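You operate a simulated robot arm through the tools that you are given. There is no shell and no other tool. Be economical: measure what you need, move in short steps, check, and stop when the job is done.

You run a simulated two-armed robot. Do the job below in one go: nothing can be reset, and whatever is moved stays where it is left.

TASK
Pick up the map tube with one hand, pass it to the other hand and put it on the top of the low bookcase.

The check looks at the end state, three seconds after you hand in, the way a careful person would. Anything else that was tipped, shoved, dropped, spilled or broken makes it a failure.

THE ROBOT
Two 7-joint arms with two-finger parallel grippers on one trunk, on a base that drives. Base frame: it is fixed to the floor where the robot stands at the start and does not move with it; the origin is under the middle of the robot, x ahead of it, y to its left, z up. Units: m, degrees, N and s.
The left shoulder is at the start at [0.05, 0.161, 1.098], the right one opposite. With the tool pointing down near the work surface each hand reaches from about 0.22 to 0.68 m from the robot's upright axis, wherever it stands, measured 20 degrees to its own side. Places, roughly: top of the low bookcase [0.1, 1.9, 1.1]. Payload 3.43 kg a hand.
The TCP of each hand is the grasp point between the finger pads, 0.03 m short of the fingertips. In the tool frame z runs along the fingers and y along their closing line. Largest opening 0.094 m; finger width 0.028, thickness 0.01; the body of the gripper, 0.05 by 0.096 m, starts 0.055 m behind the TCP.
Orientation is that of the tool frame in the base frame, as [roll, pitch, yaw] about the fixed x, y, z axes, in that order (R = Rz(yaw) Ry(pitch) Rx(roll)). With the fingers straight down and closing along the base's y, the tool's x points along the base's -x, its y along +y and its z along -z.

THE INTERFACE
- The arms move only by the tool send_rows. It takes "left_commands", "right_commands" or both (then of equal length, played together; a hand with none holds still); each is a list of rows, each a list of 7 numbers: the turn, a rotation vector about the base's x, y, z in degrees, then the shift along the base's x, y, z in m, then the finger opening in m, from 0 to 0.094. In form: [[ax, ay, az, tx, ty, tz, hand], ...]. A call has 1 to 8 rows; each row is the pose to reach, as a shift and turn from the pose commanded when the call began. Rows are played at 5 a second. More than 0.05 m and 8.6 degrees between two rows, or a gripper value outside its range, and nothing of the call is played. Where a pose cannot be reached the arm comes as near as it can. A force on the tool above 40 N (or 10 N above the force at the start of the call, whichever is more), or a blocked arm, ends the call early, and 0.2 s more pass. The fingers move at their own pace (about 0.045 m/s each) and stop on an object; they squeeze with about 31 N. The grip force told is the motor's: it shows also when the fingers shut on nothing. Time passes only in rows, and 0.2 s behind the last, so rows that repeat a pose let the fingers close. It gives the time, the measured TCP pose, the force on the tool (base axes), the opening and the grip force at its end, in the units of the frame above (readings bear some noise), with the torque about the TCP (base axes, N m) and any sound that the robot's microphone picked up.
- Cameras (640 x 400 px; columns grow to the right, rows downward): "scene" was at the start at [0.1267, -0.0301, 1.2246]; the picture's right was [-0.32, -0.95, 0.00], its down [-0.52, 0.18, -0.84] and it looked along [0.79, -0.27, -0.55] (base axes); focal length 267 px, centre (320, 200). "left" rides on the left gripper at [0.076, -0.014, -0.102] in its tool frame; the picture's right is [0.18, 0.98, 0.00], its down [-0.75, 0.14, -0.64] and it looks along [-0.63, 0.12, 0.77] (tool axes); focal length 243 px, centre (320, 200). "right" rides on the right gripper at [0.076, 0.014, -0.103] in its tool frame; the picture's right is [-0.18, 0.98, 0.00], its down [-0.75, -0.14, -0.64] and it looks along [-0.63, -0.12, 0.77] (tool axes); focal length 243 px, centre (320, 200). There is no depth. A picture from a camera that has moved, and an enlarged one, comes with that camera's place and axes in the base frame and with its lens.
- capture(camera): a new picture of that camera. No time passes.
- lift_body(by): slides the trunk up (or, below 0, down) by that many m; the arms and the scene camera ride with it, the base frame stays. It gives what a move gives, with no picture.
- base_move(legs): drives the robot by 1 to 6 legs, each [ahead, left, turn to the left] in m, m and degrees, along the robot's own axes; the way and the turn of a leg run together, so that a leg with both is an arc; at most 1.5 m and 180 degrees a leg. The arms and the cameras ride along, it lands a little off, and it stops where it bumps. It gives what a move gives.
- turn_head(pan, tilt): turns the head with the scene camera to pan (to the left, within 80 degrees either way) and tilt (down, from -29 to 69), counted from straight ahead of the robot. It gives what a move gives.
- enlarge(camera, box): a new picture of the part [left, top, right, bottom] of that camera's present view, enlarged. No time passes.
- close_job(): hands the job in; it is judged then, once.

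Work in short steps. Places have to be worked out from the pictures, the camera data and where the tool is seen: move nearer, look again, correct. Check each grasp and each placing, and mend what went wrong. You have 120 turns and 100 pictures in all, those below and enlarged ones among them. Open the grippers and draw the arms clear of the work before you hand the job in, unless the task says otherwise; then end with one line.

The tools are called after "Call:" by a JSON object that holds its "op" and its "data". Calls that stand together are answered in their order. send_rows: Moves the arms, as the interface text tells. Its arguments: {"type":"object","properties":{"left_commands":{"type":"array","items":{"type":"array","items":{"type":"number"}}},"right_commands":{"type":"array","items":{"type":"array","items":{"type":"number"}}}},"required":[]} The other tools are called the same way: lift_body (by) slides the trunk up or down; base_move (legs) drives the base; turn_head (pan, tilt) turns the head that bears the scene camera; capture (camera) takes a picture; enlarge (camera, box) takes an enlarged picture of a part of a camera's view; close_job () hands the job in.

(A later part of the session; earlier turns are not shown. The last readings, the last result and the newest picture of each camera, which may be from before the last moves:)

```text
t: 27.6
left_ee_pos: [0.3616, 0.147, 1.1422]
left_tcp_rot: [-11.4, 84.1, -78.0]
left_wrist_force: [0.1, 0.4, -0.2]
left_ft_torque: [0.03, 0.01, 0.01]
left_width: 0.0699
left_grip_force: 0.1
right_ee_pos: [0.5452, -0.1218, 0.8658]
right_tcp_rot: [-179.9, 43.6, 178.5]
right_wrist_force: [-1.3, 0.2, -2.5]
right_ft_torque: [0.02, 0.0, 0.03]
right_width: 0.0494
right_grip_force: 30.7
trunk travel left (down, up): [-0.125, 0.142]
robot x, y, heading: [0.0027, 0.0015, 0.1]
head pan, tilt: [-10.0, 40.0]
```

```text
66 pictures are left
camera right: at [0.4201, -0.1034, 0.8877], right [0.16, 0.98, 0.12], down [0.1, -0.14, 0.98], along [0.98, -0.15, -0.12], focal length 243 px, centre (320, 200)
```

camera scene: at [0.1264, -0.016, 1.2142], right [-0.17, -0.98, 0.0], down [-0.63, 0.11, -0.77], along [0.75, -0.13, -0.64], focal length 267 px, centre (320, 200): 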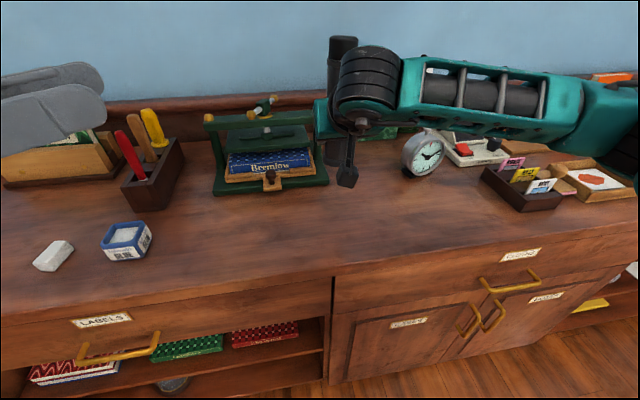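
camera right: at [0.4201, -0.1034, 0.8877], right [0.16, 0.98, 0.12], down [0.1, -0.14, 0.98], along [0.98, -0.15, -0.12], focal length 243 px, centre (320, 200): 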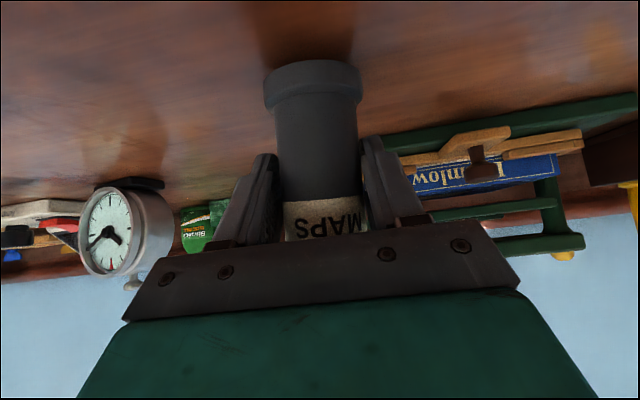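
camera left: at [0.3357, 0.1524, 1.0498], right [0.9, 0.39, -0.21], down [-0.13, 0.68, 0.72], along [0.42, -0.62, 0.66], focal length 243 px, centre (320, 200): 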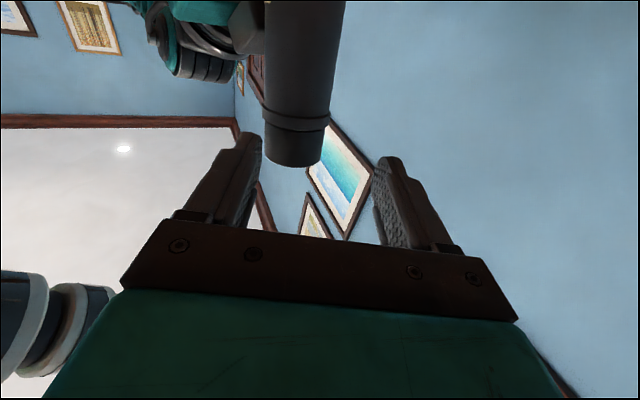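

The reflection is nearly meeting the foot, so I go on a few more millimetres.

Call:
{"op": "send_rows", "data": {"right_commands": [[0, 0, 0, 0.0, 0, -0.003, 0.02], [0, 0, 0, 0.0, 0, -0.006, 0.02]]}}

Call:
{"op": "send_rows", "data": {"right_commands": [[0, 0, 0, 0.0, 0, -0.003, 0.02]]}}

Call:
{"op": "capture", "data": {"camera": "right"}}

```text
t: 28.2
left_ee_pos: [0.3613, 0.1482, 1.1425]
left_tcp_rot: [-11.5, 84.1, -78.0]
left_wrist_force: [-0.3, -0.5, -0.1]
left_ft_torque: [0.02, -0.01, 0.02]
left_width: 0.0702
left_grip_force: 0.1
right_ee_pos: [0.5453, -0.1203, 0.86]
right_tcp_rot: [-179.9, 43.5, 178.6]
right_wrist_force: [0.8, -0.8, -0.9]
right_ft_torque: [-0.04, 0.05, 0.01]
right_width: 0.0493
right_grip_force: 31.1
trunk travel left (down, up): [-0.125, 0.142]
robot x, y, heading: [0.0002, -0.0023, -0.1]
head pan, tilt: [-10.0, 40.0]
```

```text
t: 28.6
left_ee_pos: [0.3609, 0.1467, 1.1426]
left_tcp_rot: [-11.1, 84.0, -77.8]
left_wrist_force: [1.8, -0.2, -0.4]
left_ft_torque: [0.04, -0.03, 0.0]
left_width: 0.07
left_grip_force: 0.0
right_ee_pos: [0.5459, -0.1213, 0.8603]
right_tcp_rot: [-179.8, 43.8, 178.6]
right_wrist_force: [-1.0, 0.0, 3.7]
right_ft_torque: [-0.04, -0.07, -0.02]
right_width: 0.0492
right_grip_force: 31.2
trunk travel left (down, up): [-0.125, 0.142]
robot x, y, heading: [0.0038, 0.0002, 0.0]
head pan, tilt: [-10.0, 40.0]
```

```text
65 pictures are left
camera right: at [0.4205, -0.1033, 0.8802], right [0.16, 0.98, 0.13], down [0.1, -0.14, 0.99], along [0.98, -0.15, -0.12], focal length 243 px, centre (320, 200)
```

right: 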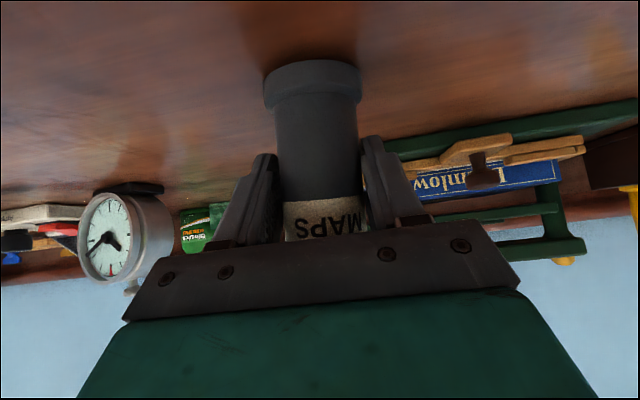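

Contact (force reversed to +3.7 N). I open the fingers a little and see how the tube stands.

Call:
{"op": "send_rows", "data": {"right_commands": [[0, 0, 0, 0.0, 0, 0, 0.054], [0, 0, 0, 0, 0, 0, 0.06], [0, 0, 0, 0, 0, 0, 0.07], [0, 0, 0, 0, 0, 0, 0.075]]}}

Call:
{"op": "capture", "data": {"camera": "right"}}

Call:
{"op": "enlarge", "data": {"camera": "scene", "box": [240, 80, 440, 240]}}

```text
t: 29.6
left_ee_pos: [0.3615, 0.1471, 1.1423]
left_tcp_rot: [-11.3, 84.1, -77.9]
left_wrist_force: [0.5, -0.1, 0.5]
left_ft_torque: [-0.01, -0.05, 0.03]
left_width: 0.0701
left_grip_force: 0.0
right_ee_pos: [0.5454, -0.1216, 0.8576]
right_tcp_rot: [-179.8, 43.5, 178.6]
right_wrist_force: [-0.6, -0.1, 0.1]
right_ft_torque: [-0.01, -0.02, -0.01]
right_width: 0.0748
right_grip_force: 0.0
trunk travel left (down, up): [-0.125, 0.142]
robot x, y, heading: [-0.0037, -0.0, -0.1]
head pan, tilt: [-10.0, 40.0]
```

```text
64 pictures are left
camera right: at [0.4202, -0.1034, 0.8791], right [0.16, 0.98, 0.12], down [0.1, -0.14, 0.98], along [0.98, -0.15, -0.12], focal length 243 px, centre (320, 200)
```

right: 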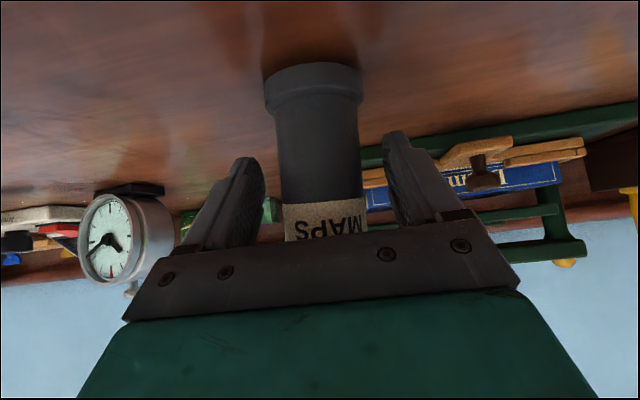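

```text
2.50 times, centred on (340, 160) of scene
camera zoom: at [0.1262, -0.0161, 1.2142], right [-0.17, -0.98, 0.0], down [-0.63, 0.11, -0.77], along [0.75, -0.13, -0.64], focal length 667 px, centre (270, 300)
```

zoom: 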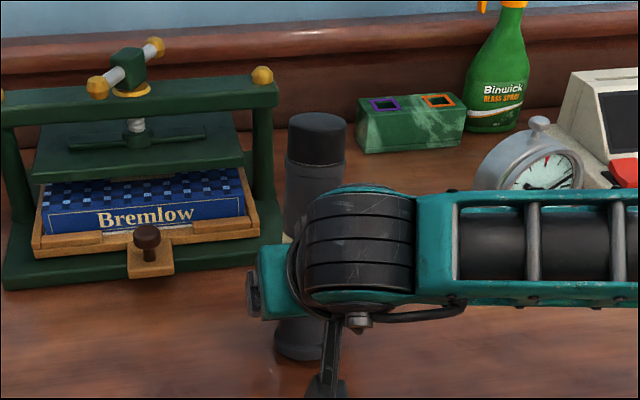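

The tube stands freely at about [0.563, -0.117]. I re-tilt the open hand to 52° and lower it to z ≈ 0.845, with the tube nearer the fingertips.

Call:
{"op": "send_rows", "data": {"right_commands": [[0, -4, 0.7, 0.001, 0.002, -0.005, 0.08], [0, -8.4, 1.4, 0.003, 0.004, -0.012, 0.08], [0, -8.4, 1.4, 0.003, 0.004, -0.012, 0.08]]}}

Call:
{"op": "capture", "data": {"camera": "right"}}

```text
t: 30.4
left_ee_pos: [0.3618, 0.1458, 1.1424]
left_tcp_rot: [-11.2, 84.1, -77.9]
left_wrist_force: [-0.1, -0.2, 0.5]
left_ft_torque: [-0.03, -0.02, -0.01]
left_width: 0.0701
left_grip_force: 0.1
right_ee_pos: [0.5475, -0.1183, 0.8463]
right_tcp_rot: [179.9, 52.0, 179.8]
right_wrist_force: [0.0, 0.1, 1.2]
right_ft_torque: [-0.01, -0.01, -0.02]
right_width: 0.0799
right_grip_force: 0.0
trunk travel left (down, up): [-0.125, 0.142]
robot x, y, heading: [0.0002, -0.0011, 0.0]
head pan, tilt: [-10.0, 40.0]
```

```text
62 pictures are left
camera right: at [0.421, -0.1029, 0.8489], right [0.12, 0.98, 0.14], down [-0.04, -0.14, 0.99], along [0.99, -0.12, 0.03], focal length 243 px, centre (320, 200)
```

right: 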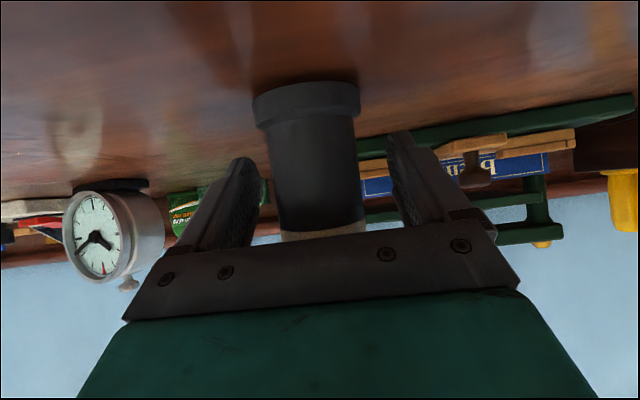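

Axis estimates average x ≈ 0.557. I draw back 4 mm and close.

Call:
{"op": "send_rows", "data": {"right_commands": [[0, 0, 0, -0.004, 0.001, 0, 0.06], [0, 0, 0, -0.004, 0.001, 0, 0.04], [0, 0, 0, -0.004, 0.001, 0, 0.02], [0, 0, 0, -0.004, 0.001, 0, 0.02], [0, 0, 0, -0.004, 0.001, 0, 0.02]]}}

Call:
{"op": "send_rows", "data": {"right_commands": [[0, 0, 0, 0, 0, 0.015, 0.02], [0, 0, 0, 0, 0, 0.04, 0.02], [0, 0, 0, 0, 0, 0.07, 0.02], [0, 0, 0, -0.01, 0, 0.1, 0.02], [0, 0, 0, -0.02, 0, 0.13, 0.02], [0, 0, 0, -0.02, 0, 0.15, 0.02], [0, 0, 0, -0.02, 0, 0.17, 0.02]]}}

Call:
{"op": "capture", "data": {"camera": "right"}}

```text
t: 31.6
left_ee_pos: [0.3625, 0.1468, 1.1434]
left_tcp_rot: [-11.3, 84.1, -77.9]
left_wrist_force: [0.0, 0.9, 0.3]
left_ft_torque: [0.02, 0.01, 0.02]
left_width: 0.07
left_grip_force: 0.1
right_ee_pos: [0.5445, -0.1173, 0.8459]
right_tcp_rot: [-179.8, 51.9, 179.9]
right_wrist_force: [-0.9, 0.9, 0.3]
right_ft_torque: [0.0, -0.01, -0.01]
right_width: 0.0497
right_grip_force: 31.3
trunk travel left (down, up): [-0.125, 0.142]
robot x, y, heading: [0.0024, -0.0003, 0.0]
head pan, tilt: [-10.0, 40.0]
```

```text
t: 33.2
left_ee_pos: [0.3612, 0.1471, 1.142]
left_tcp_rot: [-11.4, 84.1, -77.9]
left_wrist_force: [0.0, -0.2, 1.3]
left_ft_torque: [-0.01, -0.01, 0.02]
left_width: 0.07
left_grip_force: 0.1
right_ee_pos: [0.5253, -0.1176, 1.0146]
right_tcp_rot: [-179.8, 52.0, 179.9]
right_wrist_force: [-0.8, 0.3, -1.4]
right_ft_torque: [0.0, 0.02, -0.01]
right_width: 0.0495
right_grip_force: 31.1
trunk travel left (down, up): [-0.125, 0.142]
robot x, y, heading: [-0.0026, -0.0017, 0.2]
head pan, tilt: [-10.0, 40.0]
```

```text
61 pictures are left
camera right: at [0.3974, -0.1018, 1.0181], right [0.12, 0.98, 0.14], down [-0.04, -0.14, 0.99], along [0.99, -0.12, 0.02], focal length 243 px, centre (320, 200)
```

right: 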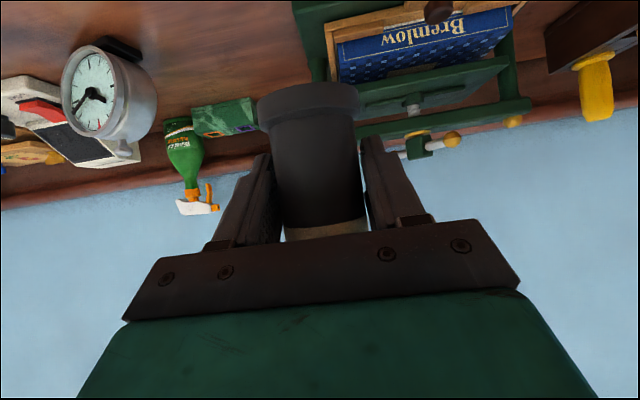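

Good low grip. I bring the tube to the handover spot, turning the right hand about 55° to the left.

Call:
{"op": "send_rows", "data": {"right_commands": [[0, 0, 7, -0.01, 0.01, 0.003, 0.02], [0, 0, 14, -0.02, 0.02, 0.006, 0.02], [0, 0, 21, -0.03, 0.03, 0.009, 0.02], [0, 0, 28, -0.04, 0.04, 0.012, 0.02], [0, 0, 35, -0.05, 0.05, 0.015, 0.02], [0, 0, 42, -0.06, 0.06, 0.018, 0.02], [0, 0, 49, -0.07, 0.07, 0.02, 0.02], [0, 0, 55, -0.078, 0.077, 0.02, 0.02]]}}

Call:
{"op": "capture", "data": {"camera": "left"}}

Call:
{"op": "capture", "data": {"camera": "scene"}}

```text
t: 35.0
left_ee_pos: [0.3606, 0.1472, 1.1428]
left_tcp_rot: [-11.4, 84.1, -78.0]
left_wrist_force: [-0.4, -0.4, 0.2]
left_ft_torque: [0.02, 0.02, 0.0]
left_width: 0.0699
left_grip_force: 0.1
right_ee_pos: [0.4473, -0.04, 1.0345]
right_tcp_rot: [-180.0, 52.0, -125.0]
right_wrist_force: [0.8, -0.8, -1.4]
right_ft_torque: [-0.04, 0.0, -0.02]
right_width: 0.0496
right_grip_force: 31.3
trunk travel left (down, up): [-0.125, 0.142]
robot x, y, heading: [-0.0002, 0.0003, 0.2]
head pan, tilt: [-10.0, 40.0]
```

```text
60 pictures are left
camera left: at [0.3095, 0.2267, 1.0563], right [0.91, 0.37, -0.2], down [-0.14, 0.72, 0.68], along [0.4, -0.59, 0.7], focal length 243 px, centre (320, 200)
```

left: 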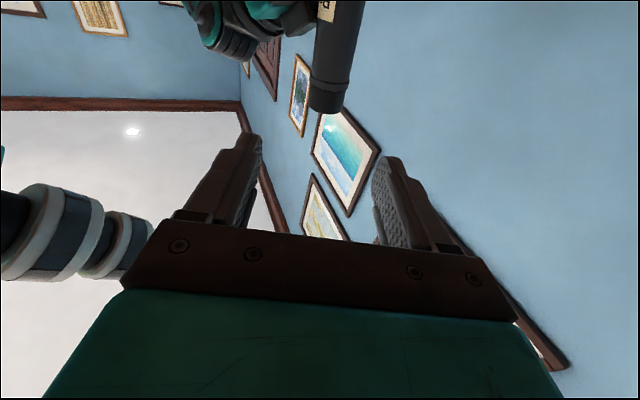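

```text
59 pictures are left
camera scene: at [0.1264, -0.0161, 1.2142], right [-0.17, -0.98, 0.0], down [-0.63, 0.11, -0.77], along [0.75, -0.13, -0.64], focal length 267 px, centre (320, 200)
```

scene: 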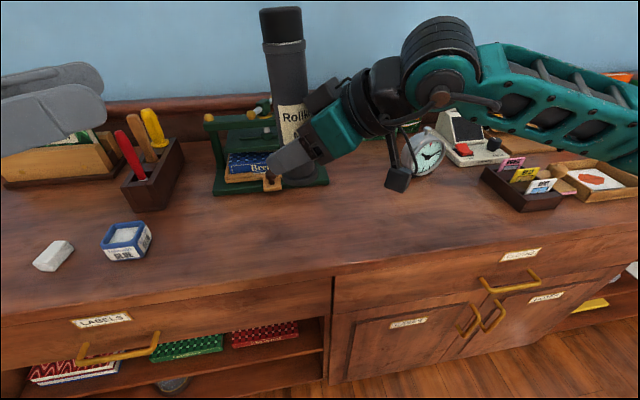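

The right hand reached 55° cleanly; tube axis ≈ [0.4545, -0.030], base ≈ 0.988. I bring the left hand to a pre-grasp 0.10 m short at z ≈ 1.13, levelling it 5°.

Call:
{"op": "send_rows", "data": {"left_commands": [[1.2, 0.5, 0, 0.0125, -0.019, -0.0033, 0.07], [2.4, 1.0, 0, 0.025, -0.038, -0.0066, 0.07], [3.6, 1.5, 0, 0.0375, -0.057, -0.01, 0.068], [4.8, 2.0, 0, 0.05, -0.0766, -0.0133, 0.068]]}}

Call:
{"op": "capture", "data": {"camera": "left"}}

Call:
{"op": "enlarge", "data": {"camera": "scene", "box": [150, 0, 410, 220]}}

```text
t: 36.0
left_ee_pos: [0.3996, 0.1051, 1.128]
left_tcp_rot: [-177.9, 88.5, 116.3]
left_wrist_force: [-0.4, 0.4, -0.8]
left_ft_torque: [-0.01, -0.02, 0.01]
left_width: 0.0681
left_grip_force: 0.1
left hand out of reach, approached as far as the arm can: row 1
right_ee_pos: [0.4463, -0.0394, 1.035]
right_tcp_rot: [-180.0, 52.0, -125.3]
right_wrist_force: [0.3, 0.0, -0.9]
right_ft_torque: [0.0, 0.0, 0.0]
right_width: 0.0494
right_grip_force: 31.3
trunk travel left (down, up): [-0.125, 0.142]
robot x, y, heading: [-0.003, -0.0001, -0.1]
head pan, tilt: [-10.0, 40.0]
```

```text
58 pictures are left
camera left: at [0.3434, 0.1946, 1.0543], right [0.89, 0.41, -0.18], down [-0.13, 0.62, 0.77], along [0.43, -0.67, 0.61], focal length 243 px, centre (320, 200)
```

left: 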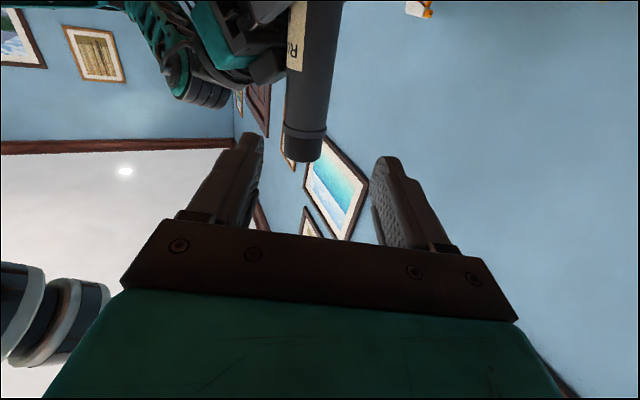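

```text
1.82 times, centred on (280, 110) of scene
camera zoom: at [0.1266, -0.0163, 1.2141], right [-0.17, -0.98, 0.0], down [-0.63, 0.11, -0.77], along [0.75, -0.13, -0.64], focal length 485 px, centre (393, 364)
```

zoom: 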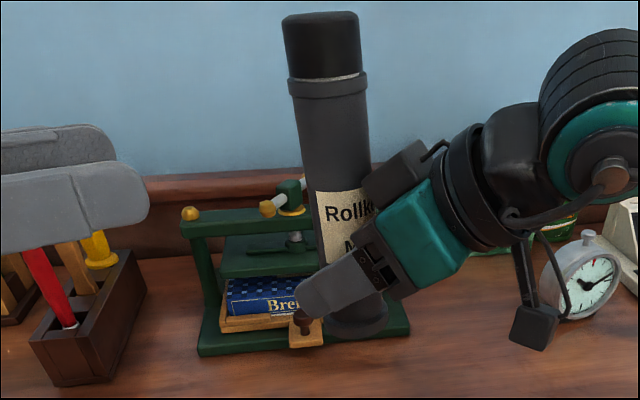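

Left hand is level, needs −6 mm sideways and 0.135 m advance. I do half of it and look again.

Call:
{"op": "send_rows", "data": {"left_commands": [[0, 0, 0, 0.0, -0.02, 0.002, 0.066], [0, 0, 0, 0.011, -0.043, 0.002, 0.066], [0, 0, 0, 0.023, -0.0665, 0.002, 0.066]]}}

Call:
{"op": "capture", "data": {"camera": "left"}}

Call:
{"op": "enlarge", "data": {"camera": "scene", "box": [150, 0, 410, 220]}}

```text
t: 36.8
left_ee_pos: [0.4234, 0.0379, 1.1302]
left_tcp_rot: [-175.2, 88.6, 119.1]
left_wrist_force: [-0.5, -0.3, -0.3]
left_ft_torque: [0.0, -0.02, 0.01]
left_width: 0.066
left_grip_force: 0.2
right_ee_pos: [0.4451, -0.0397, 1.033]
right_tcp_rot: [-180.0, 51.9, -125.2]
right_wrist_force: [-0.2, 0.4, -2.1]
right_ft_torque: [-0.02, 0.0, 0.01]
right_width: 0.0494
right_grip_force: 30.7
trunk travel left (down, up): [-0.125, 0.142]
robot x, y, heading: [-0.001, 0.0018, -0.1]
head pan, tilt: [-10.0, 40.0]
```

```text
56 pictures are left
camera left: at [0.3677, 0.1283, 1.0579], right [0.89, 0.41, -0.19], down [-0.13, 0.63, 0.77], along [0.43, -0.66, 0.61], focal length 243 px, centre (320, 200)
```

left: 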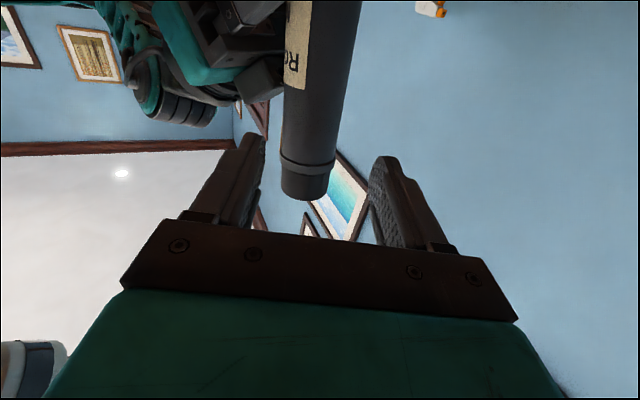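

```text
1.82 times, centred on (280, 110) of scene
camera zoom: at [0.1266, -0.0163, 1.2141], right [-0.17, -0.98, 0.0], down [-0.63, 0.11, -0.77], along [0.75, -0.13, -0.64], focal length 485 px, centre (393, 364)
```

zoom: 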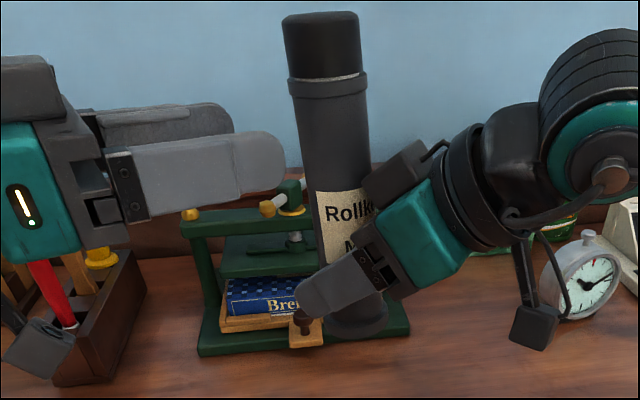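

Lateral alignment is within 2 mm. I advance the remaining 0.063 m in small steps.

Call:
{"op": "send_rows", "data": {"left_commands": [[0, 0, 0, 0.006, -0.0155, 0, 0.066], [0, 0, 0, 0.0125, -0.03, 0, 0.066], [0, 0, 0, 0.0187, -0.0445, 0, 0.066]]}}

Call:
{"op": "capture", "data": {"camera": "left"}}

Call:
{"op": "enlarge", "data": {"camera": "scene", "box": [150, 0, 410, 220]}}

```text
t: 37.6
left_ee_pos: [0.4423, -0.0059, 1.129]
left_tcp_rot: [-177.6, 88.4, 116.8]
left_wrist_force: [0.7, 0.3, 0.1]
left_ft_torque: [-0.01, -0.01, -0.05]
left_width: 0.0661
left_grip_force: 0.0
right_ee_pos: [0.4463, -0.0402, 1.0351]
right_tcp_rot: [-180.0, 51.9, -125.2]
right_wrist_force: [-0.2, -0.3, -1.9]
right_ft_torque: [-0.03, -0.01, 0.0]
right_width: 0.0494
right_grip_force: 30.9
trunk travel left (down, up): [-0.125, 0.142]
robot x, y, heading: [-0.0003, -0.0025, -0.0]
head pan, tilt: [-10.0, 40.0]
```

```text
54 pictures are left
camera left: at [0.386, 0.0837, 1.056], right [0.89, 0.41, -0.19], down [-0.13, 0.62, 0.77], along [0.43, -0.67, 0.61], focal length 243 px, centre (320, 200)
```

left: 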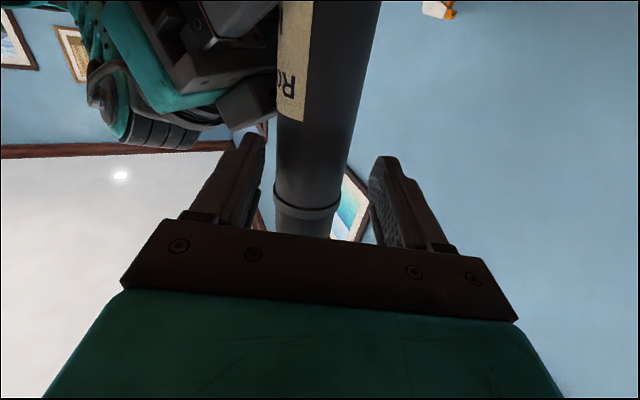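

```text
1.82 times, centred on (280, 110) of scene
camera zoom: at [0.1265, -0.0162, 1.2142], right [-0.17, -0.98, 0.0], down [-0.63, 0.11, -0.77], along [0.75, -0.13, -0.64], focal length 485 px, centre (393, 364)
```

zoom: 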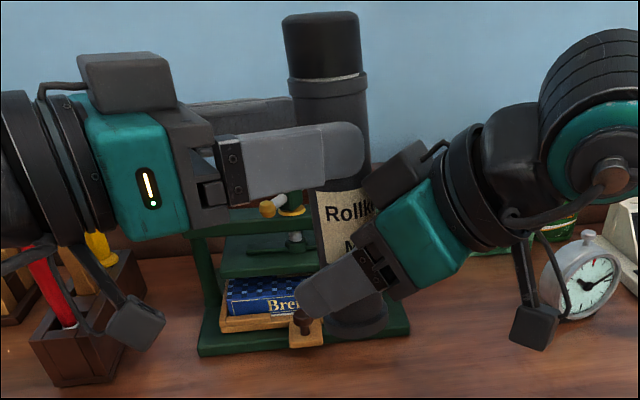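

Good clearance below the finger and under the ring. I advance the last 14 mm and close the left hand.

Call:
{"op": "send_rows", "data": {"left_commands": [[0, 0, 0, 0.003, -0.0064, 0, 0.066], [0, 0, 0, 0.0058, -0.0128, 0, 0.066], [0, 0, 0, 0.0058, -0.0128, 0, 0.05], [0, 0, 0, 0.0058, -0.0128, 0, 0.03], [0, 0, 0, 0.0058, -0.0128, 0, 0.02], [0, 0, 0, 0.0058, -0.0128, 0, 0.02]]}}

Call:
{"op": "capture", "data": {"camera": "left"}}

Call:
{"op": "enlarge", "data": {"camera": "scene", "box": [150, 0, 410, 220]}}

```text
t: 39.0
left_ee_pos: [0.4444, -0.0198, 1.1312]
left_tcp_rot: [-170.5, 88.7, 123.3]
left_wrist_force: [-18.3, -11.7, 6.4]
left_ft_torque: [-0.71, 1.07, -0.1]
left_width: 0.0465
left_grip_force: 30.5
right_ee_pos: [0.4457, -0.0398, 1.0347]
right_tcp_rot: [-179.8, 52.0, -125.2]
right_wrist_force: [18.7, 11.5, -6.8]
right_ft_torque: [-0.54, 0.67, -0.23]
right_width: 0.0495
right_grip_force: 30.6
trunk travel left (down, up): [-0.125, 0.142]
robot x, y, heading: [-0.0024, -0.0006, -0.2]
head pan, tilt: [-10.0, 40.0]
```

```text
52 pictures are left
camera left: at [0.3888, 0.0695, 1.056], right [0.9, 0.4, -0.19], down [-0.12, 0.63, 0.77], along [0.43, -0.67, 0.61], focal length 243 px, centre (320, 200)
```

left: 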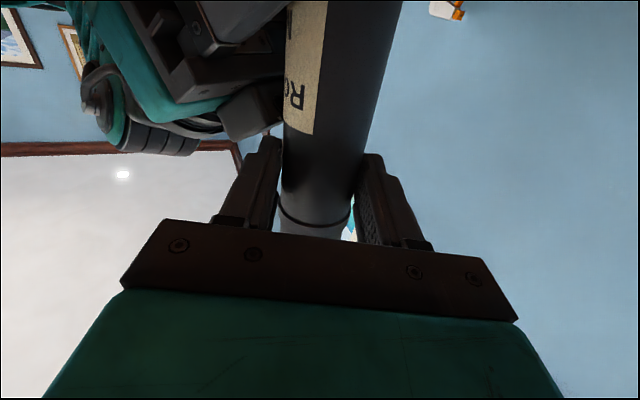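

```text
1.82 times, centred on (280, 110) of scene
camera zoom: at [0.1264, -0.0161, 1.2142], right [-0.17, -0.98, 0.0], down [-0.63, 0.11, -0.77], along [0.75, -0.13, -0.64], focal length 485 px, centre (393, 364)
```

zoom: 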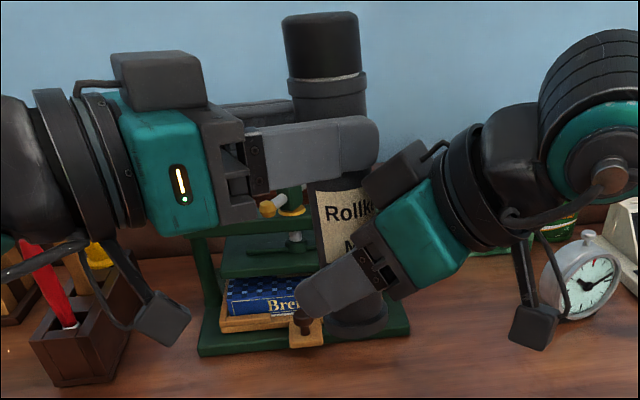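

Left has gripped (0.0465 m), with a sideways strain of about 20 N between the hands. I relieve it by shifting the left hand a few millimetres.

Call:
{"op": "send_rows", "data": {"left_commands": [[0, 0, 0, -0.002, -0.0013, 0.0005, 0.02], [0, 0, 0, -0.0035, -0.0022, 0.001, 0.02]]}}

```text
t: 39.6
left_ee_pos: [0.4435, -0.0203, 1.1289]
left_tcp_rot: [-175.8, 88.5, 118.4]
left_wrist_force: [-12.8, -2.1, 5.3]
left_ft_torque: [-0.55, 1.19, -0.32]
left_width: 0.0466
left_grip_force: 31.5
right_ee_pos: [0.446, -0.0383, 1.0344]
right_tcp_rot: [-179.8, 51.9, -125.0]
right_wrist_force: [12.0, 2.9, -5.9]
right_ft_torque: [0.16, 0.03, 0.04]
right_width: 0.0496
right_grip_force: 31.5
trunk travel left (down, up): [-0.125, 0.142]
robot x, y, heading: [-0.0016, 0.0018, 0.1]
head pan, tilt: [-10.0, 40.0]
```

Strain is falling; one more small shift along it.

Call:
{"op": "send_rows", "data": {"left_commands": [[0, 0, 0, -0.002, 0, 0.0005, 0.02], [0, 0, 0, -0.004, 0.0, 0.001, 0.02]]}}

```text
t: 40.2
left_ee_pos: [0.4431, -0.0195, 1.1312]
left_tcp_rot: [-179.4, 88.3, 115.3]
left_wrist_force: [0.0, -1.5, -0.2]
left_ft_torque: [-0.45, 0.41, 0.16]
left_width: 0.0462
left_grip_force: 30.6
right_ee_pos: [0.4445, -0.0391, 1.035]
right_tcp_rot: [-179.9, 52.0, -124.8]
right_wrist_force: [0.1, 2.7, -0.8]
right_ft_torque: [0.28, -0.45, -0.14]
right_width: 0.0495
right_grip_force: 31.1
trunk travel left (down, up): [-0.125, 0.142]
robot x, y, heading: [0.0008, 0.0023, 0.1]
head pan, tilt: [-10.0, 40.0]
```

Strain is gone. I open the right hand.

Call:
{"op": "send_rows", "data": {"right_commands": [[0, 0, 0, 0, 0, 0, 0.055], [0, 0, 0, 0, 0, 0, 0.065], [0, 0, 0, 0, 0, 0, 0.075], [0, 0, 0, 0, 0, 0, 0.075]]}}

Call:
{"op": "enlarge", "data": {"camera": "scene", "box": [150, 0, 410, 220]}}

Call:
{"op": "capture", "data": {"camera": "right"}}

```text
t: 41.2
left_ee_pos: [0.441, -0.0208, 1.1327]
left_tcp_rot: [-178.3, 88.4, 116.0]
left_wrist_force: [2.2, 0.9, -0.1]
left_ft_torque: [0.1, -0.18, 0.07]
left_width: 0.0445
left_grip_force: 31.1
right_ee_pos: [0.4462, -0.0391, 1.0343]
right_tcp_rot: [180.0, 51.9, -125.1]
right_wrist_force: [0.3, -0.3, -0.4]
right_ft_torque: [-0.03, 0.0, 0.01]
right_width: 0.0749
right_grip_force: 0.1
trunk travel left (down, up): [-0.125, 0.142]
robot x, y, heading: [0.0022, -0.0017, -0.1]
head pan, tilt: [-10.0, 40.0]
```

```text
1.82 times, centred on (280, 110) of scene
camera zoom: at [0.1264, -0.0161, 1.2142], right [-0.17, -0.98, 0.0], down [-0.63, 0.11, -0.77], along [0.75, -0.13, -0.64], focal length 485 px, centre (393, 364)
```

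zoom: 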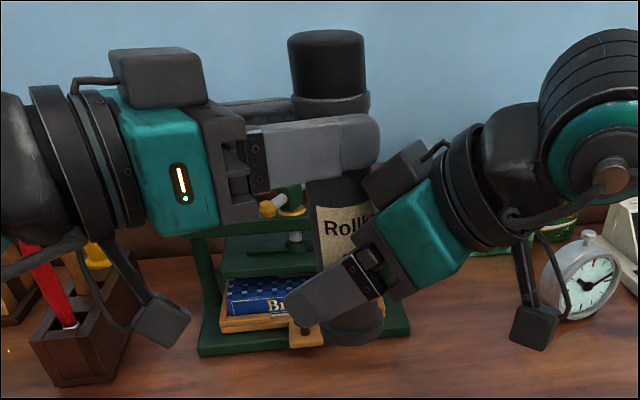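

```text
49 pictures are left
camera right: at [0.3613, -0.135, 1.0378], right [-0.74, 0.66, 0.14], down [0.09, -0.11, 0.99], along [0.67, 0.74, 0.02], focal length 243 px, centre (320, 200)
```

right: 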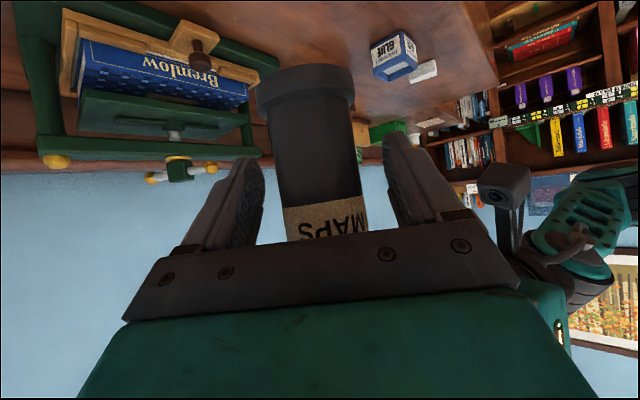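

The tube slid down about 1 cm in the left hand. Before removing the right hand I check how the left pads sit.

Call:
{"op": "enlarge", "data": {"camera": "left", "box": [200, 0, 440, 260]}}

Call:
{"op": "send_rows", "data": {"left_commands": [[0, 0, 0, 0, 0, 0, 0.02], [0, 0, 0, 0, 0, 0, 0.02]]}}

Call:
{"op": "enlarge", "data": {"camera": "scene", "box": [230, 0, 370, 110]}}

```text
1.54 times, centred on (320, 130) of left
camera zoom: at [0.3845, 0.0687, 1.0579], right [0.89, 0.41, -0.18], down [-0.13, 0.62, 0.77], along [0.43, -0.66, 0.61], focal length 373 px, centre (320, 308)
```

zoom: 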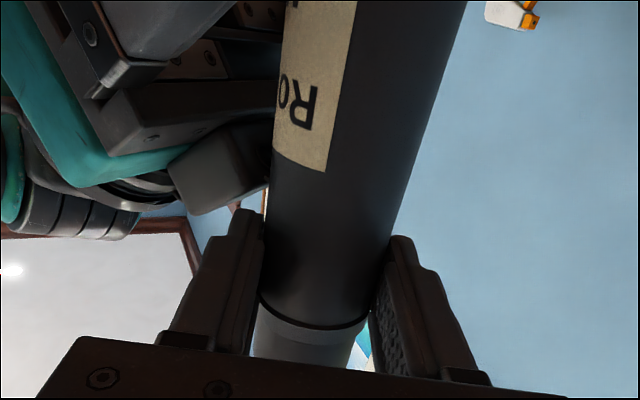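

```text
t: 41.8
left_ee_pos: [0.4414, -0.0194, 1.1313]
left_tcp_rot: [-177.9, 88.6, 116.4]
left_wrist_force: [0.4, 1.1, 0.7]
left_ft_torque: [0.08, -0.05, 0.05]
left_width: 0.0448
left_grip_force: 31.5
right_ee_pos: [0.4453, -0.0387, 1.0341]
right_tcp_rot: [-180.0, 51.8, -125.1]
right_wrist_force: [-0.9, 0.0, 0.1]
right_ft_torque: [0.08, -0.05, 0.01]
right_width: 0.0749
right_grip_force: 0.1
trunk travel left (down, up): [-0.125, 0.142]
robot x, y, heading: [-0.0012, -0.0024, 0.0]
head pan, tilt: [-10.0, 40.0]
```

```text
3.64 times, centred on (300, 55) of scene
camera zoom: at [0.1264, -0.0161, 1.2142], right [-0.17, -0.98, 0.0], down [-0.63, 0.11, -0.77], along [0.75, -0.13, -0.64], focal length 970 px, centre (393, 727)
```

zoom: 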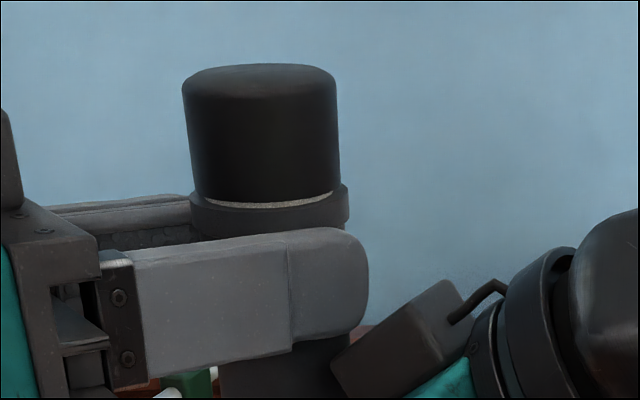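

Pads grip just under the ring. I test by lifting the left hand 8 mm with the right hand still around the tube.

Call:
{"op": "send_rows", "data": {"left_commands": [[0, 0, 0, 0, 0, 0.004, 0.02], [0, 0, 0, 0, 0, 0.008, 0.02], [0, 0, 0, 0, 0, 0.008, 0.02]]}}

Call:
{"op": "enlarge", "data": {"camera": "scene", "box": [150, 0, 410, 220]}}

Call:
{"op": "capture", "data": {"camera": "right"}}

```text
t: 42.6
left_ee_pos: [0.4396, -0.0192, 1.1403]
left_tcp_rot: [-177.1, 88.3, 117.3]
left_wrist_force: [2.1, 3.1, -2.1]
left_ft_torque: [0.2, -0.05, 0.07]
left_width: 0.0447
left_grip_force: 30.8
right_ee_pos: [0.4463, -0.0387, 1.0339]
right_tcp_rot: [-179.9, 52.0, -125.1]
right_wrist_force: [-2.7, -2.7, 2.6]
right_ft_torque: [0.2, -0.14, -0.02]
right_width: 0.075
right_grip_force: 0.0
trunk travel left (down, up): [-0.125, 0.142]
robot x, y, heading: [-0.0013, -0.002, -0.0]
head pan, tilt: [-10.0, 40.0]
```

```text
1.82 times, centred on (280, 110) of scene
camera zoom: at [0.1264, -0.0161, 1.2142], right [-0.17, -0.98, 0.0], down [-0.63, 0.11, -0.77], along [0.75, -0.13, -0.64], focal length 485 px, centre (393, 364)
```

zoom: 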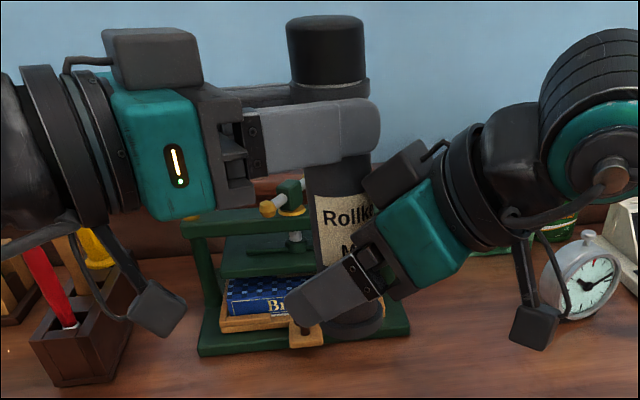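

```text
45 pictures are left
camera right: at [0.3613, -0.135, 1.0379], right [-0.74, 0.66, 0.14], down [0.09, -0.11, 0.99], along [0.67, 0.74, 0.02], focal length 243 px, centre (320, 200)
```

right: 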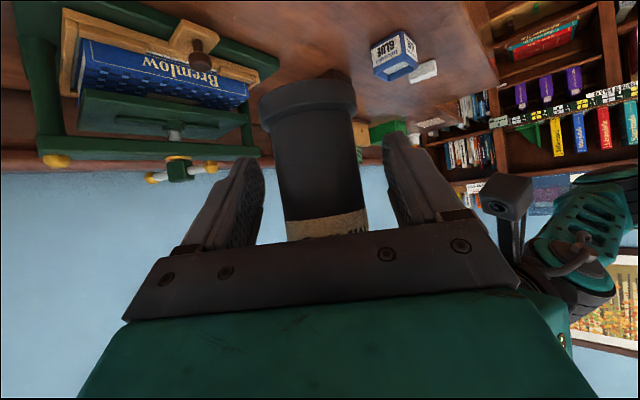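

The tube follows the left hand; it is only brushing the right gripper's top box. I withdraw the right hand backwards and slightly down.

Call:
{"op": "send_rows", "data": {"right_commands": [[0, 0, 0, -0.006, -0.008, -0.003, 0.08], [0, 0, 0, -0.012, -0.017, -0.006, 0.085], [0, 0, 0, -0.023, -0.033, -0.008, 0.085], [0, 0, 0, -0.035, -0.05, -0.01, 0.085], [0, 0, 0, -0.045, -0.07, -0.01, 0.085], [0, 0, 0, -0.05, -0.1, -0.01, 0.085], [0, 0, 0, -0.05, -0.13, -0.01, 0.085]]}}

Call:
{"op": "capture", "data": {"camera": "scene"}}

```text
t: 44.2
left_ee_pos: [0.4393, -0.0201, 1.1398]
left_tcp_rot: [-177.8, 88.5, 116.5]
left_wrist_force: [0.4, 0.2, 0.1]
left_ft_torque: [0.06, 0.02, 0.02]
left_width: 0.0446
left_grip_force: 31.0
right_ee_pos: [0.3916, -0.1517, 1.0259]
right_tcp_rot: [-179.9, 51.9, -125.3]
right_wrist_force: [-0.3, -0.4, 0.1]
right_ft_torque: [0.0, -0.02, 0.0]
right_width: 0.0853
right_grip_force: 0.1
right hand out of reach, approached as far as the arm can: row 7
trunk travel left (down, up): [-0.125, 0.142]
robot x, y, heading: [-0.0009, 0.002, 0.0]
head pan, tilt: [-10.0, 40.0]
```

```text
44 pictures are left
camera scene: at [0.1261, -0.0159, 1.2142], right [-0.17, -0.98, 0.0], down [-0.63, 0.11, -0.77], along [0.75, -0.13, -0.64], focal length 267 px, centre (320, 200)
```

scene: 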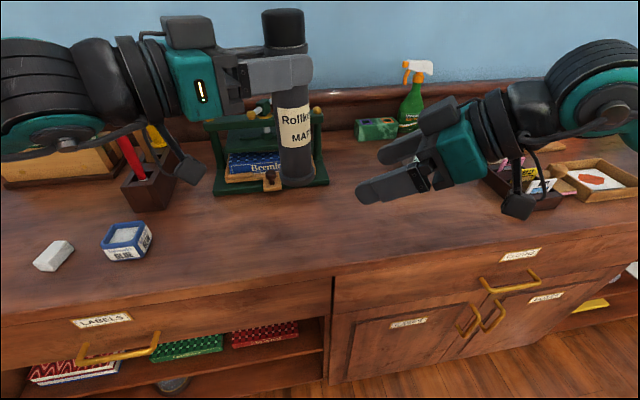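

The left hand alone holds the tube, hanging upright. I pull the right arm in a bit and check how the tube sits.

Call:
{"op": "enlarge", "data": {"camera": "scene", "box": [180, 0, 400, 210]}}

Call:
{"op": "capture", "data": {"camera": "right"}}

```text
1.90 times, centred on (290, 105) of scene
camera zoom: at [0.1261, -0.0159, 1.2142], right [-0.17, -0.98, 0.0], down [-0.63, 0.11, -0.77], along [0.75, -0.13, -0.64], focal length 508 px, centre (377, 381)
```

zoom: 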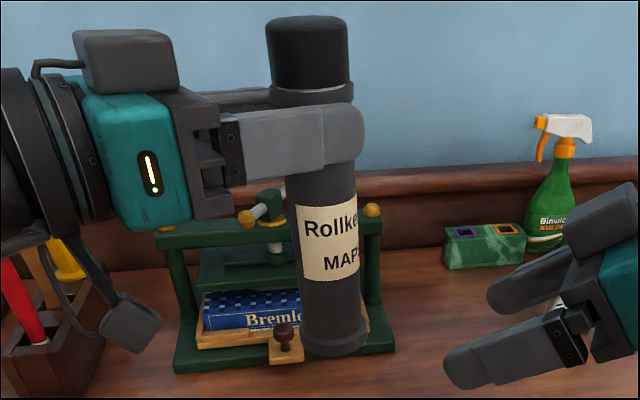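

```text
42 pictures are left
camera right: at [0.3065, -0.2473, 1.0291], right [-0.74, 0.66, 0.14], down [0.09, -0.11, 0.99], along [0.67, 0.74, 0.02], focal length 243 px, centre (320, 200)
```

right: 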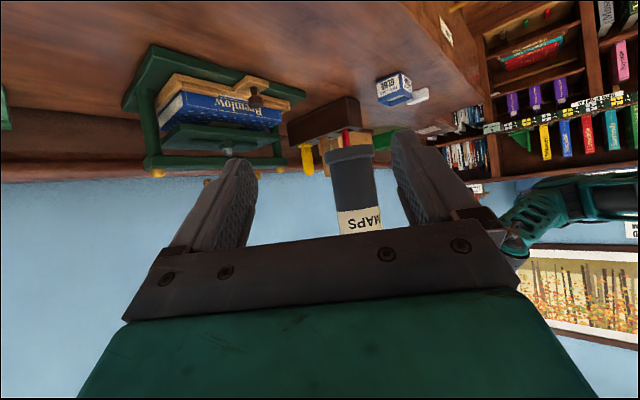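

The tube hangs upright, about 0.150 m of it below the left TCP. I back the base away from the table.

Call:
{"op": "base_move", "data": {"legs": [[-0.3, 0, 0]]}}

Call:
{"op": "turn_head", "data": {"pan": 60, "tilt": 35}}

Call:
{"op": "capture", "data": {"camera": "scene"}}

```text
t: 46.3
left_ee_pos: [0.1389, -0.0189, 1.1405]
left_tcp_rot: [-178.2, 88.5, 116.2]
left_wrist_force: [-0.5, -0.5, -0.3]
left_ft_torque: [0.03, 0.02, 0.02]
left_width: 0.045
left_grip_force: 30.7
right_ee_pos: [0.0911, -0.1516, 1.026]
right_tcp_rot: [-179.8, 51.9, -125.3]
right_wrist_force: [0.7, -0.9, -0.9]
right_ft_torque: [0.01, 0.0, 0.01]
right_width: 0.0851
right_grip_force: 0.1
trunk travel left (down, up): [-0.125, 0.142]
robot x, y, heading: [-0.2984, 0.0021, 0.3]
head pan, tilt: [-10.0, 40.0]
```

```text
t: 47.7
left_ee_pos: [0.1387, -0.0211, 1.141]
left_tcp_rot: [-177.3, 88.5, 117.0]
left_wrist_force: [0.0, 0.5, -0.9]
left_ft_torque: [0.04, 0.04, -0.01]
left_width: 0.0448
left_grip_force: 31.3
right_ee_pos: [0.0914, -0.1514, 1.0259]
right_tcp_rot: [-179.9, 51.9, -125.3]
right_wrist_force: [1.6, -0.6, 0.1]
right_ft_torque: [0.01, -0.02, 0.02]
right_width: 0.0848
right_grip_force: 0.1
trunk travel left (down, up): [-0.125, 0.142]
robot x, y, heading: [-0.3015, -0.0017, 0.1]
head pan, tilt: [60.0, 35.0]
```

```text
41 pictures are left
camera scene: at [-0.214, 0.0748, 1.2218], right [0.87, -0.5, 0.0], down [-0.29, -0.5, -0.82], along [0.41, 0.71, -0.57], focal length 267 px, centre (320, 200)
```

scene: 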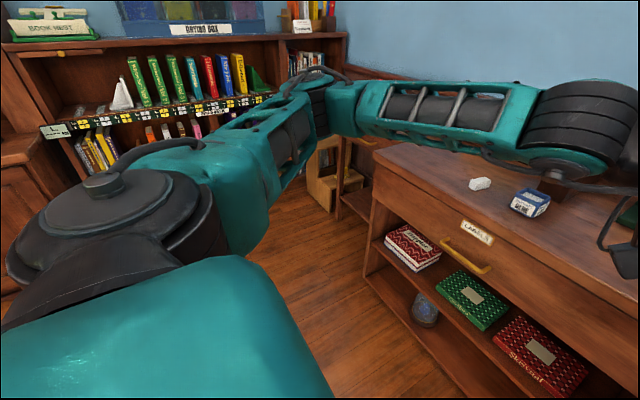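

The table's left end is near y ≈ 0.78, and something stands on the floor between the table and the bookcase. I turn the robot to face the bookcase and look from there.

Call:
{"op": "base_move", "data": {"legs": [[0, 0, 90]]}}

Call:
{"op": "turn_head", "data": {"pan": -28, "tilt": 25}}

Call:
{"op": "capture", "data": {"camera": "scene"}}

```text
t: 51.9
left_ee_pos: [-0.2843, 0.4405, 1.1406]
left_tcp_rot: [-177.1, 88.6, -152.1]
left_wrist_force: [0.0, 0.0, -0.6]
left_ft_torque: [-0.01, 0.04, -0.03]
left_width: 0.045
left_grip_force: 30.7
right_ee_pos: [-0.1532, 0.3939, 1.0261]
right_tcp_rot: [-179.8, 51.9, -34.6]
right_wrist_force: [0.3, -0.8, 0.0]
right_ft_torque: [-0.02, 0.01, 0.01]
right_width: 0.0851
right_grip_force: 0.1
trunk travel left (down, up): [-0.125, 0.142]
robot x, y, heading: [-0.3026, 0.0023, 90.7]
head pan, tilt: [60.0, 35.0]
```

```text
t: 53.5
left_ee_pos: [-0.2842, 0.4394, 1.1394]
left_tcp_rot: [-177.1, 88.4, -152.1]
left_wrist_force: [0.8, -0.4, 0.5]
left_ft_torque: [-0.03, 0.0, 0.01]
left_width: 0.0449
left_grip_force: 31.5
right_ee_pos: [-0.1538, 0.3926, 1.0261]
right_tcp_rot: [-179.9, 51.9, -34.7]
right_wrist_force: [0.4, 0.4, 0.0]
right_ft_torque: [0.0, -0.02, -0.04]
right_width: 0.085
right_grip_force: 0.1
trunk travel left (down, up): [-0.125, 0.142]
robot x, y, heading: [-0.3058, -0.0009, 90.7]
head pan, tilt: [-28.0, 25.0]
```

```text
40 pictures are left
camera scene: at [-0.2564, 0.1205, 1.2375], right [0.89, -0.46, 0.0], down [-0.19, -0.38, -0.91], along [0.41, 0.81, -0.42], focal length 267 px, centre (320, 200)
```

scene: 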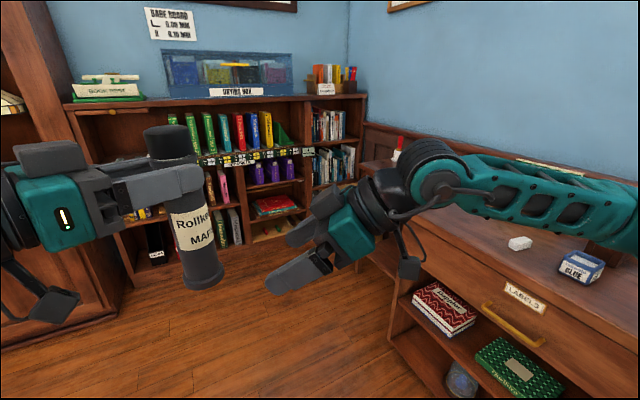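

Now I fold the right hand down and out of the way, and turn the left hand (with the tube) to point straight ahead of the robot.

Call:
{"op": "send_rows", "data": {"right_commands": [[-4.2, -6.1, 0, 0.016, -0.007, 0, 0.085], [-8.4, -12.3, 0, 0.032, -0.015, 0, 0.085], [-12.6, -18.4, 0, 0.048, -0.022, 0, 0.085], [-16.7, -24.6, 0, 0.065, -0.03, 0, 0.085], [-20.9, -30.7, 0, 0.08, -0.037, 0, 0.085], [-25.1, -36.9, 0, 0.1, -0.045, 0, 0.085], [-29.3, -43, 0, 0.115, -0.052, 0, 0.085], [-29.3, -43, 0, 0.13, -0.06, 0, 0.085]], "left_commands": [[0, 0, 7, -0.015, 0.002, 0.003, 0.02], [0, 0, 14, -0.03, 0.004, 0.006, 0.02], [0, 0, 21, -0.045, 0.006, 0.01, 0.02], [0, 0, 28, -0.06, 0.008, 0.013, 0.02], [0, 0, 35, -0.075, 0.01, 0.016, 0.02], [0, 0, 42, -0.09, 0.012, 0.02, 0.02], [0, 0, 49, -0.105, 0.014, 0.023, 0.02], [0, 0, 56, -0.12, 0.015, 0.026, 0.02]]}}

Call:
{"op": "capture", "data": {"camera": "scene"}}

```text
t: 55.3
left_ee_pos: [-0.4052, 0.4541, 1.1668]
left_tcp_rot: [-175.7, 88.5, -94.6]
left_wrist_force: [-0.1, 0.0, -1.9]
left_ft_torque: [0.0, 0.0, -0.01]
left_width: 0.0449
left_grip_force: 30.8
right_ee_pos: [-0.0305, 0.331, 1.0265]
right_tcp_rot: [-179.6, -0.2, -34.7]
right_wrist_force: [0.6, 0.1, -0.3]
right_ft_torque: [0.02, 0.01, 0.03]
right_width: 0.0849
right_grip_force: 0.1
right hand out of reach, approached as far as the arm can: row 8
trunk travel left (down, up): [-0.125, 0.142]
robot x, y, heading: [-0.3032, -0.0024, 90.6]
head pan, tilt: [-28.0, 25.0]
```

```text
39 pictures are left
camera scene: at [-0.2562, 0.1204, 1.2375], right [0.89, -0.46, 0.0], down [-0.19, -0.38, -0.91], along [0.42, 0.81, -0.42], focal length 267 px, centre (320, 200)
```

scene: 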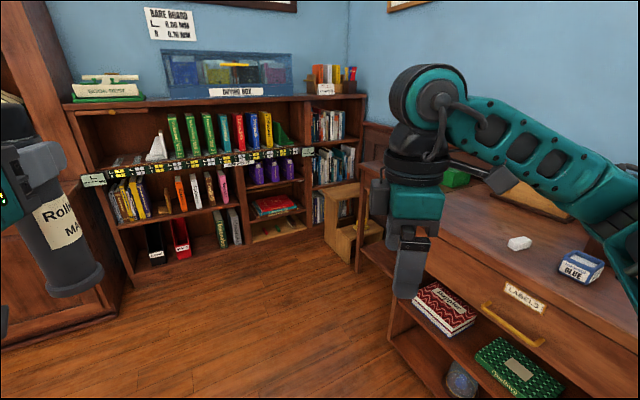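

Both arms are well posed, and there's a step stool in front of the bookcase's right end (x ≳ 0.6). I drive ahead 0.9 m, strafe right 0.35 m and raise the trunk for a look at the top surface.

Call:
{"op": "base_move", "data": {"legs": [[0.9, 0, -0.6], [0, -0.35, 0]]}}

Call:
{"op": "lift_body", "data": {"by": 0.14}}

Call:
{"op": "turn_head", "data": {"pan": -15, "tilt": 20}}

Call:
{"op": "capture", "data": {"camera": "scene"}}

```text
t: 61.9
left_ee_pos: [-0.0532, 1.3492, 1.1673]
left_tcp_rot: [-178.0, 88.4, -98.1]
left_wrist_force: [0.0, -0.9, -1.7]
left_ft_torque: [-0.03, 0.02, -0.01]
left_width: 0.0449
left_grip_force: 31.3
right_ee_pos: [0.3196, 1.2189, 1.0265]
right_tcp_rot: [-179.6, -0.2, -35.6]
right_wrist_force: [0.7, 0.1, -0.4]
right_ft_torque: [0.03, -0.01, 0.0]
right_width: 0.085
right_grip_force: 0.0
trunk travel left (down, up): [-0.125, 0.142]
robot x, y, heading: [0.0453, 0.8878, 89.7]
head pan, tilt: [-28.0, 25.0]
```

```text
t: 63.6
left_ee_pos: [-0.0528, 1.349, 1.3059]
left_tcp_rot: [-177.3, 88.4, -97.3]
left_wrist_force: [0.2, 0.1, -1.7]
left_ft_torque: [-0.04, 0.01, 0.02]
left_width: 0.0448
left_grip_force: 30.9
right_ee_pos: [0.3194, 1.2189, 1.166]
right_tcp_rot: [-179.5, -0.1, -35.7]
right_wrist_force: [-0.6, -0.3, -0.3]
right_ft_torque: [-0.01, 0.01, -0.01]
right_width: 0.0849
right_grip_force: 0.1
trunk travel left (down, up): [-0.265, 0.002]
robot x, y, heading: [0.042, 0.8937, 89.8]
head pan, tilt: [-28.0, 25.0]
```

```text
t: 64.3
left_ee_pos: [-0.0525, 1.3502, 1.3062]
left_tcp_rot: [-177.3, 88.4, -97.4]
left_wrist_force: [0.3, 0.0, -1.6]
left_ft_torque: [-0.06, 0.02, -0.01]
left_width: 0.0452
left_grip_force: 31.4
right_ee_pos: [0.3189, 1.2185, 1.1656]
right_tcp_rot: [-179.6, -0.1, -35.7]
right_wrist_force: [-0.6, -0.7, 0.9]
right_ft_torque: [0.0, -0.03, 0.0]
right_width: 0.0851
right_grip_force: 0.2
trunk travel left (down, up): [-0.265, 0.002]
robot x, y, heading: [0.0462, 0.8938, 89.5]
head pan, tilt: [-15.0, 20.0]
```

```text
38 pictures are left
camera scene: at [0.0705, 1.0217, 1.3856], right [0.96, -0.27, 0.0], down [-0.09, -0.33, -0.94], along [0.25, 0.91, -0.34], focal length 267 px, centre (320, 200)
```

scene: 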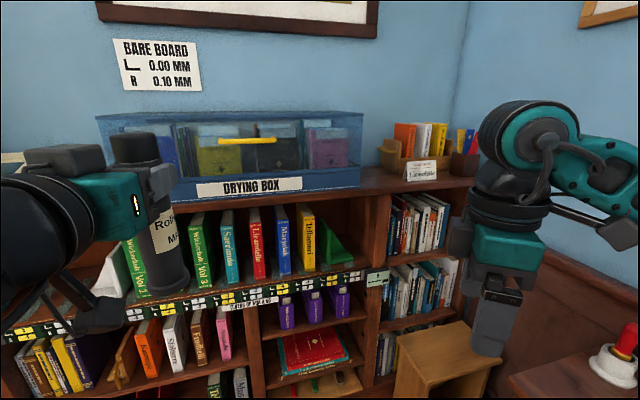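

I triangulate the drying box's front-right bottom corner at about [0.43, 1.81], with the bookcase top at z ≈ 1.118. I enlarge the free gap right of it.

Call:
{"op": "enlarge", "data": {"camera": "scene", "box": [330, 110, 490, 210]}}

```text
4.00 times, centred on (410, 160) of scene
camera zoom: at [0.0705, 1.0217, 1.3856], right [0.96, -0.27, 0.0], down [-0.09, -0.33, -0.94], along [0.25, 0.91, -0.34], focal length 1067 px, centre (-40, 360)
```

zoom: 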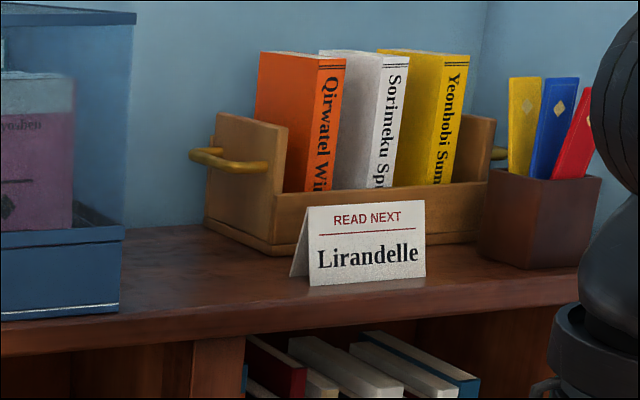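

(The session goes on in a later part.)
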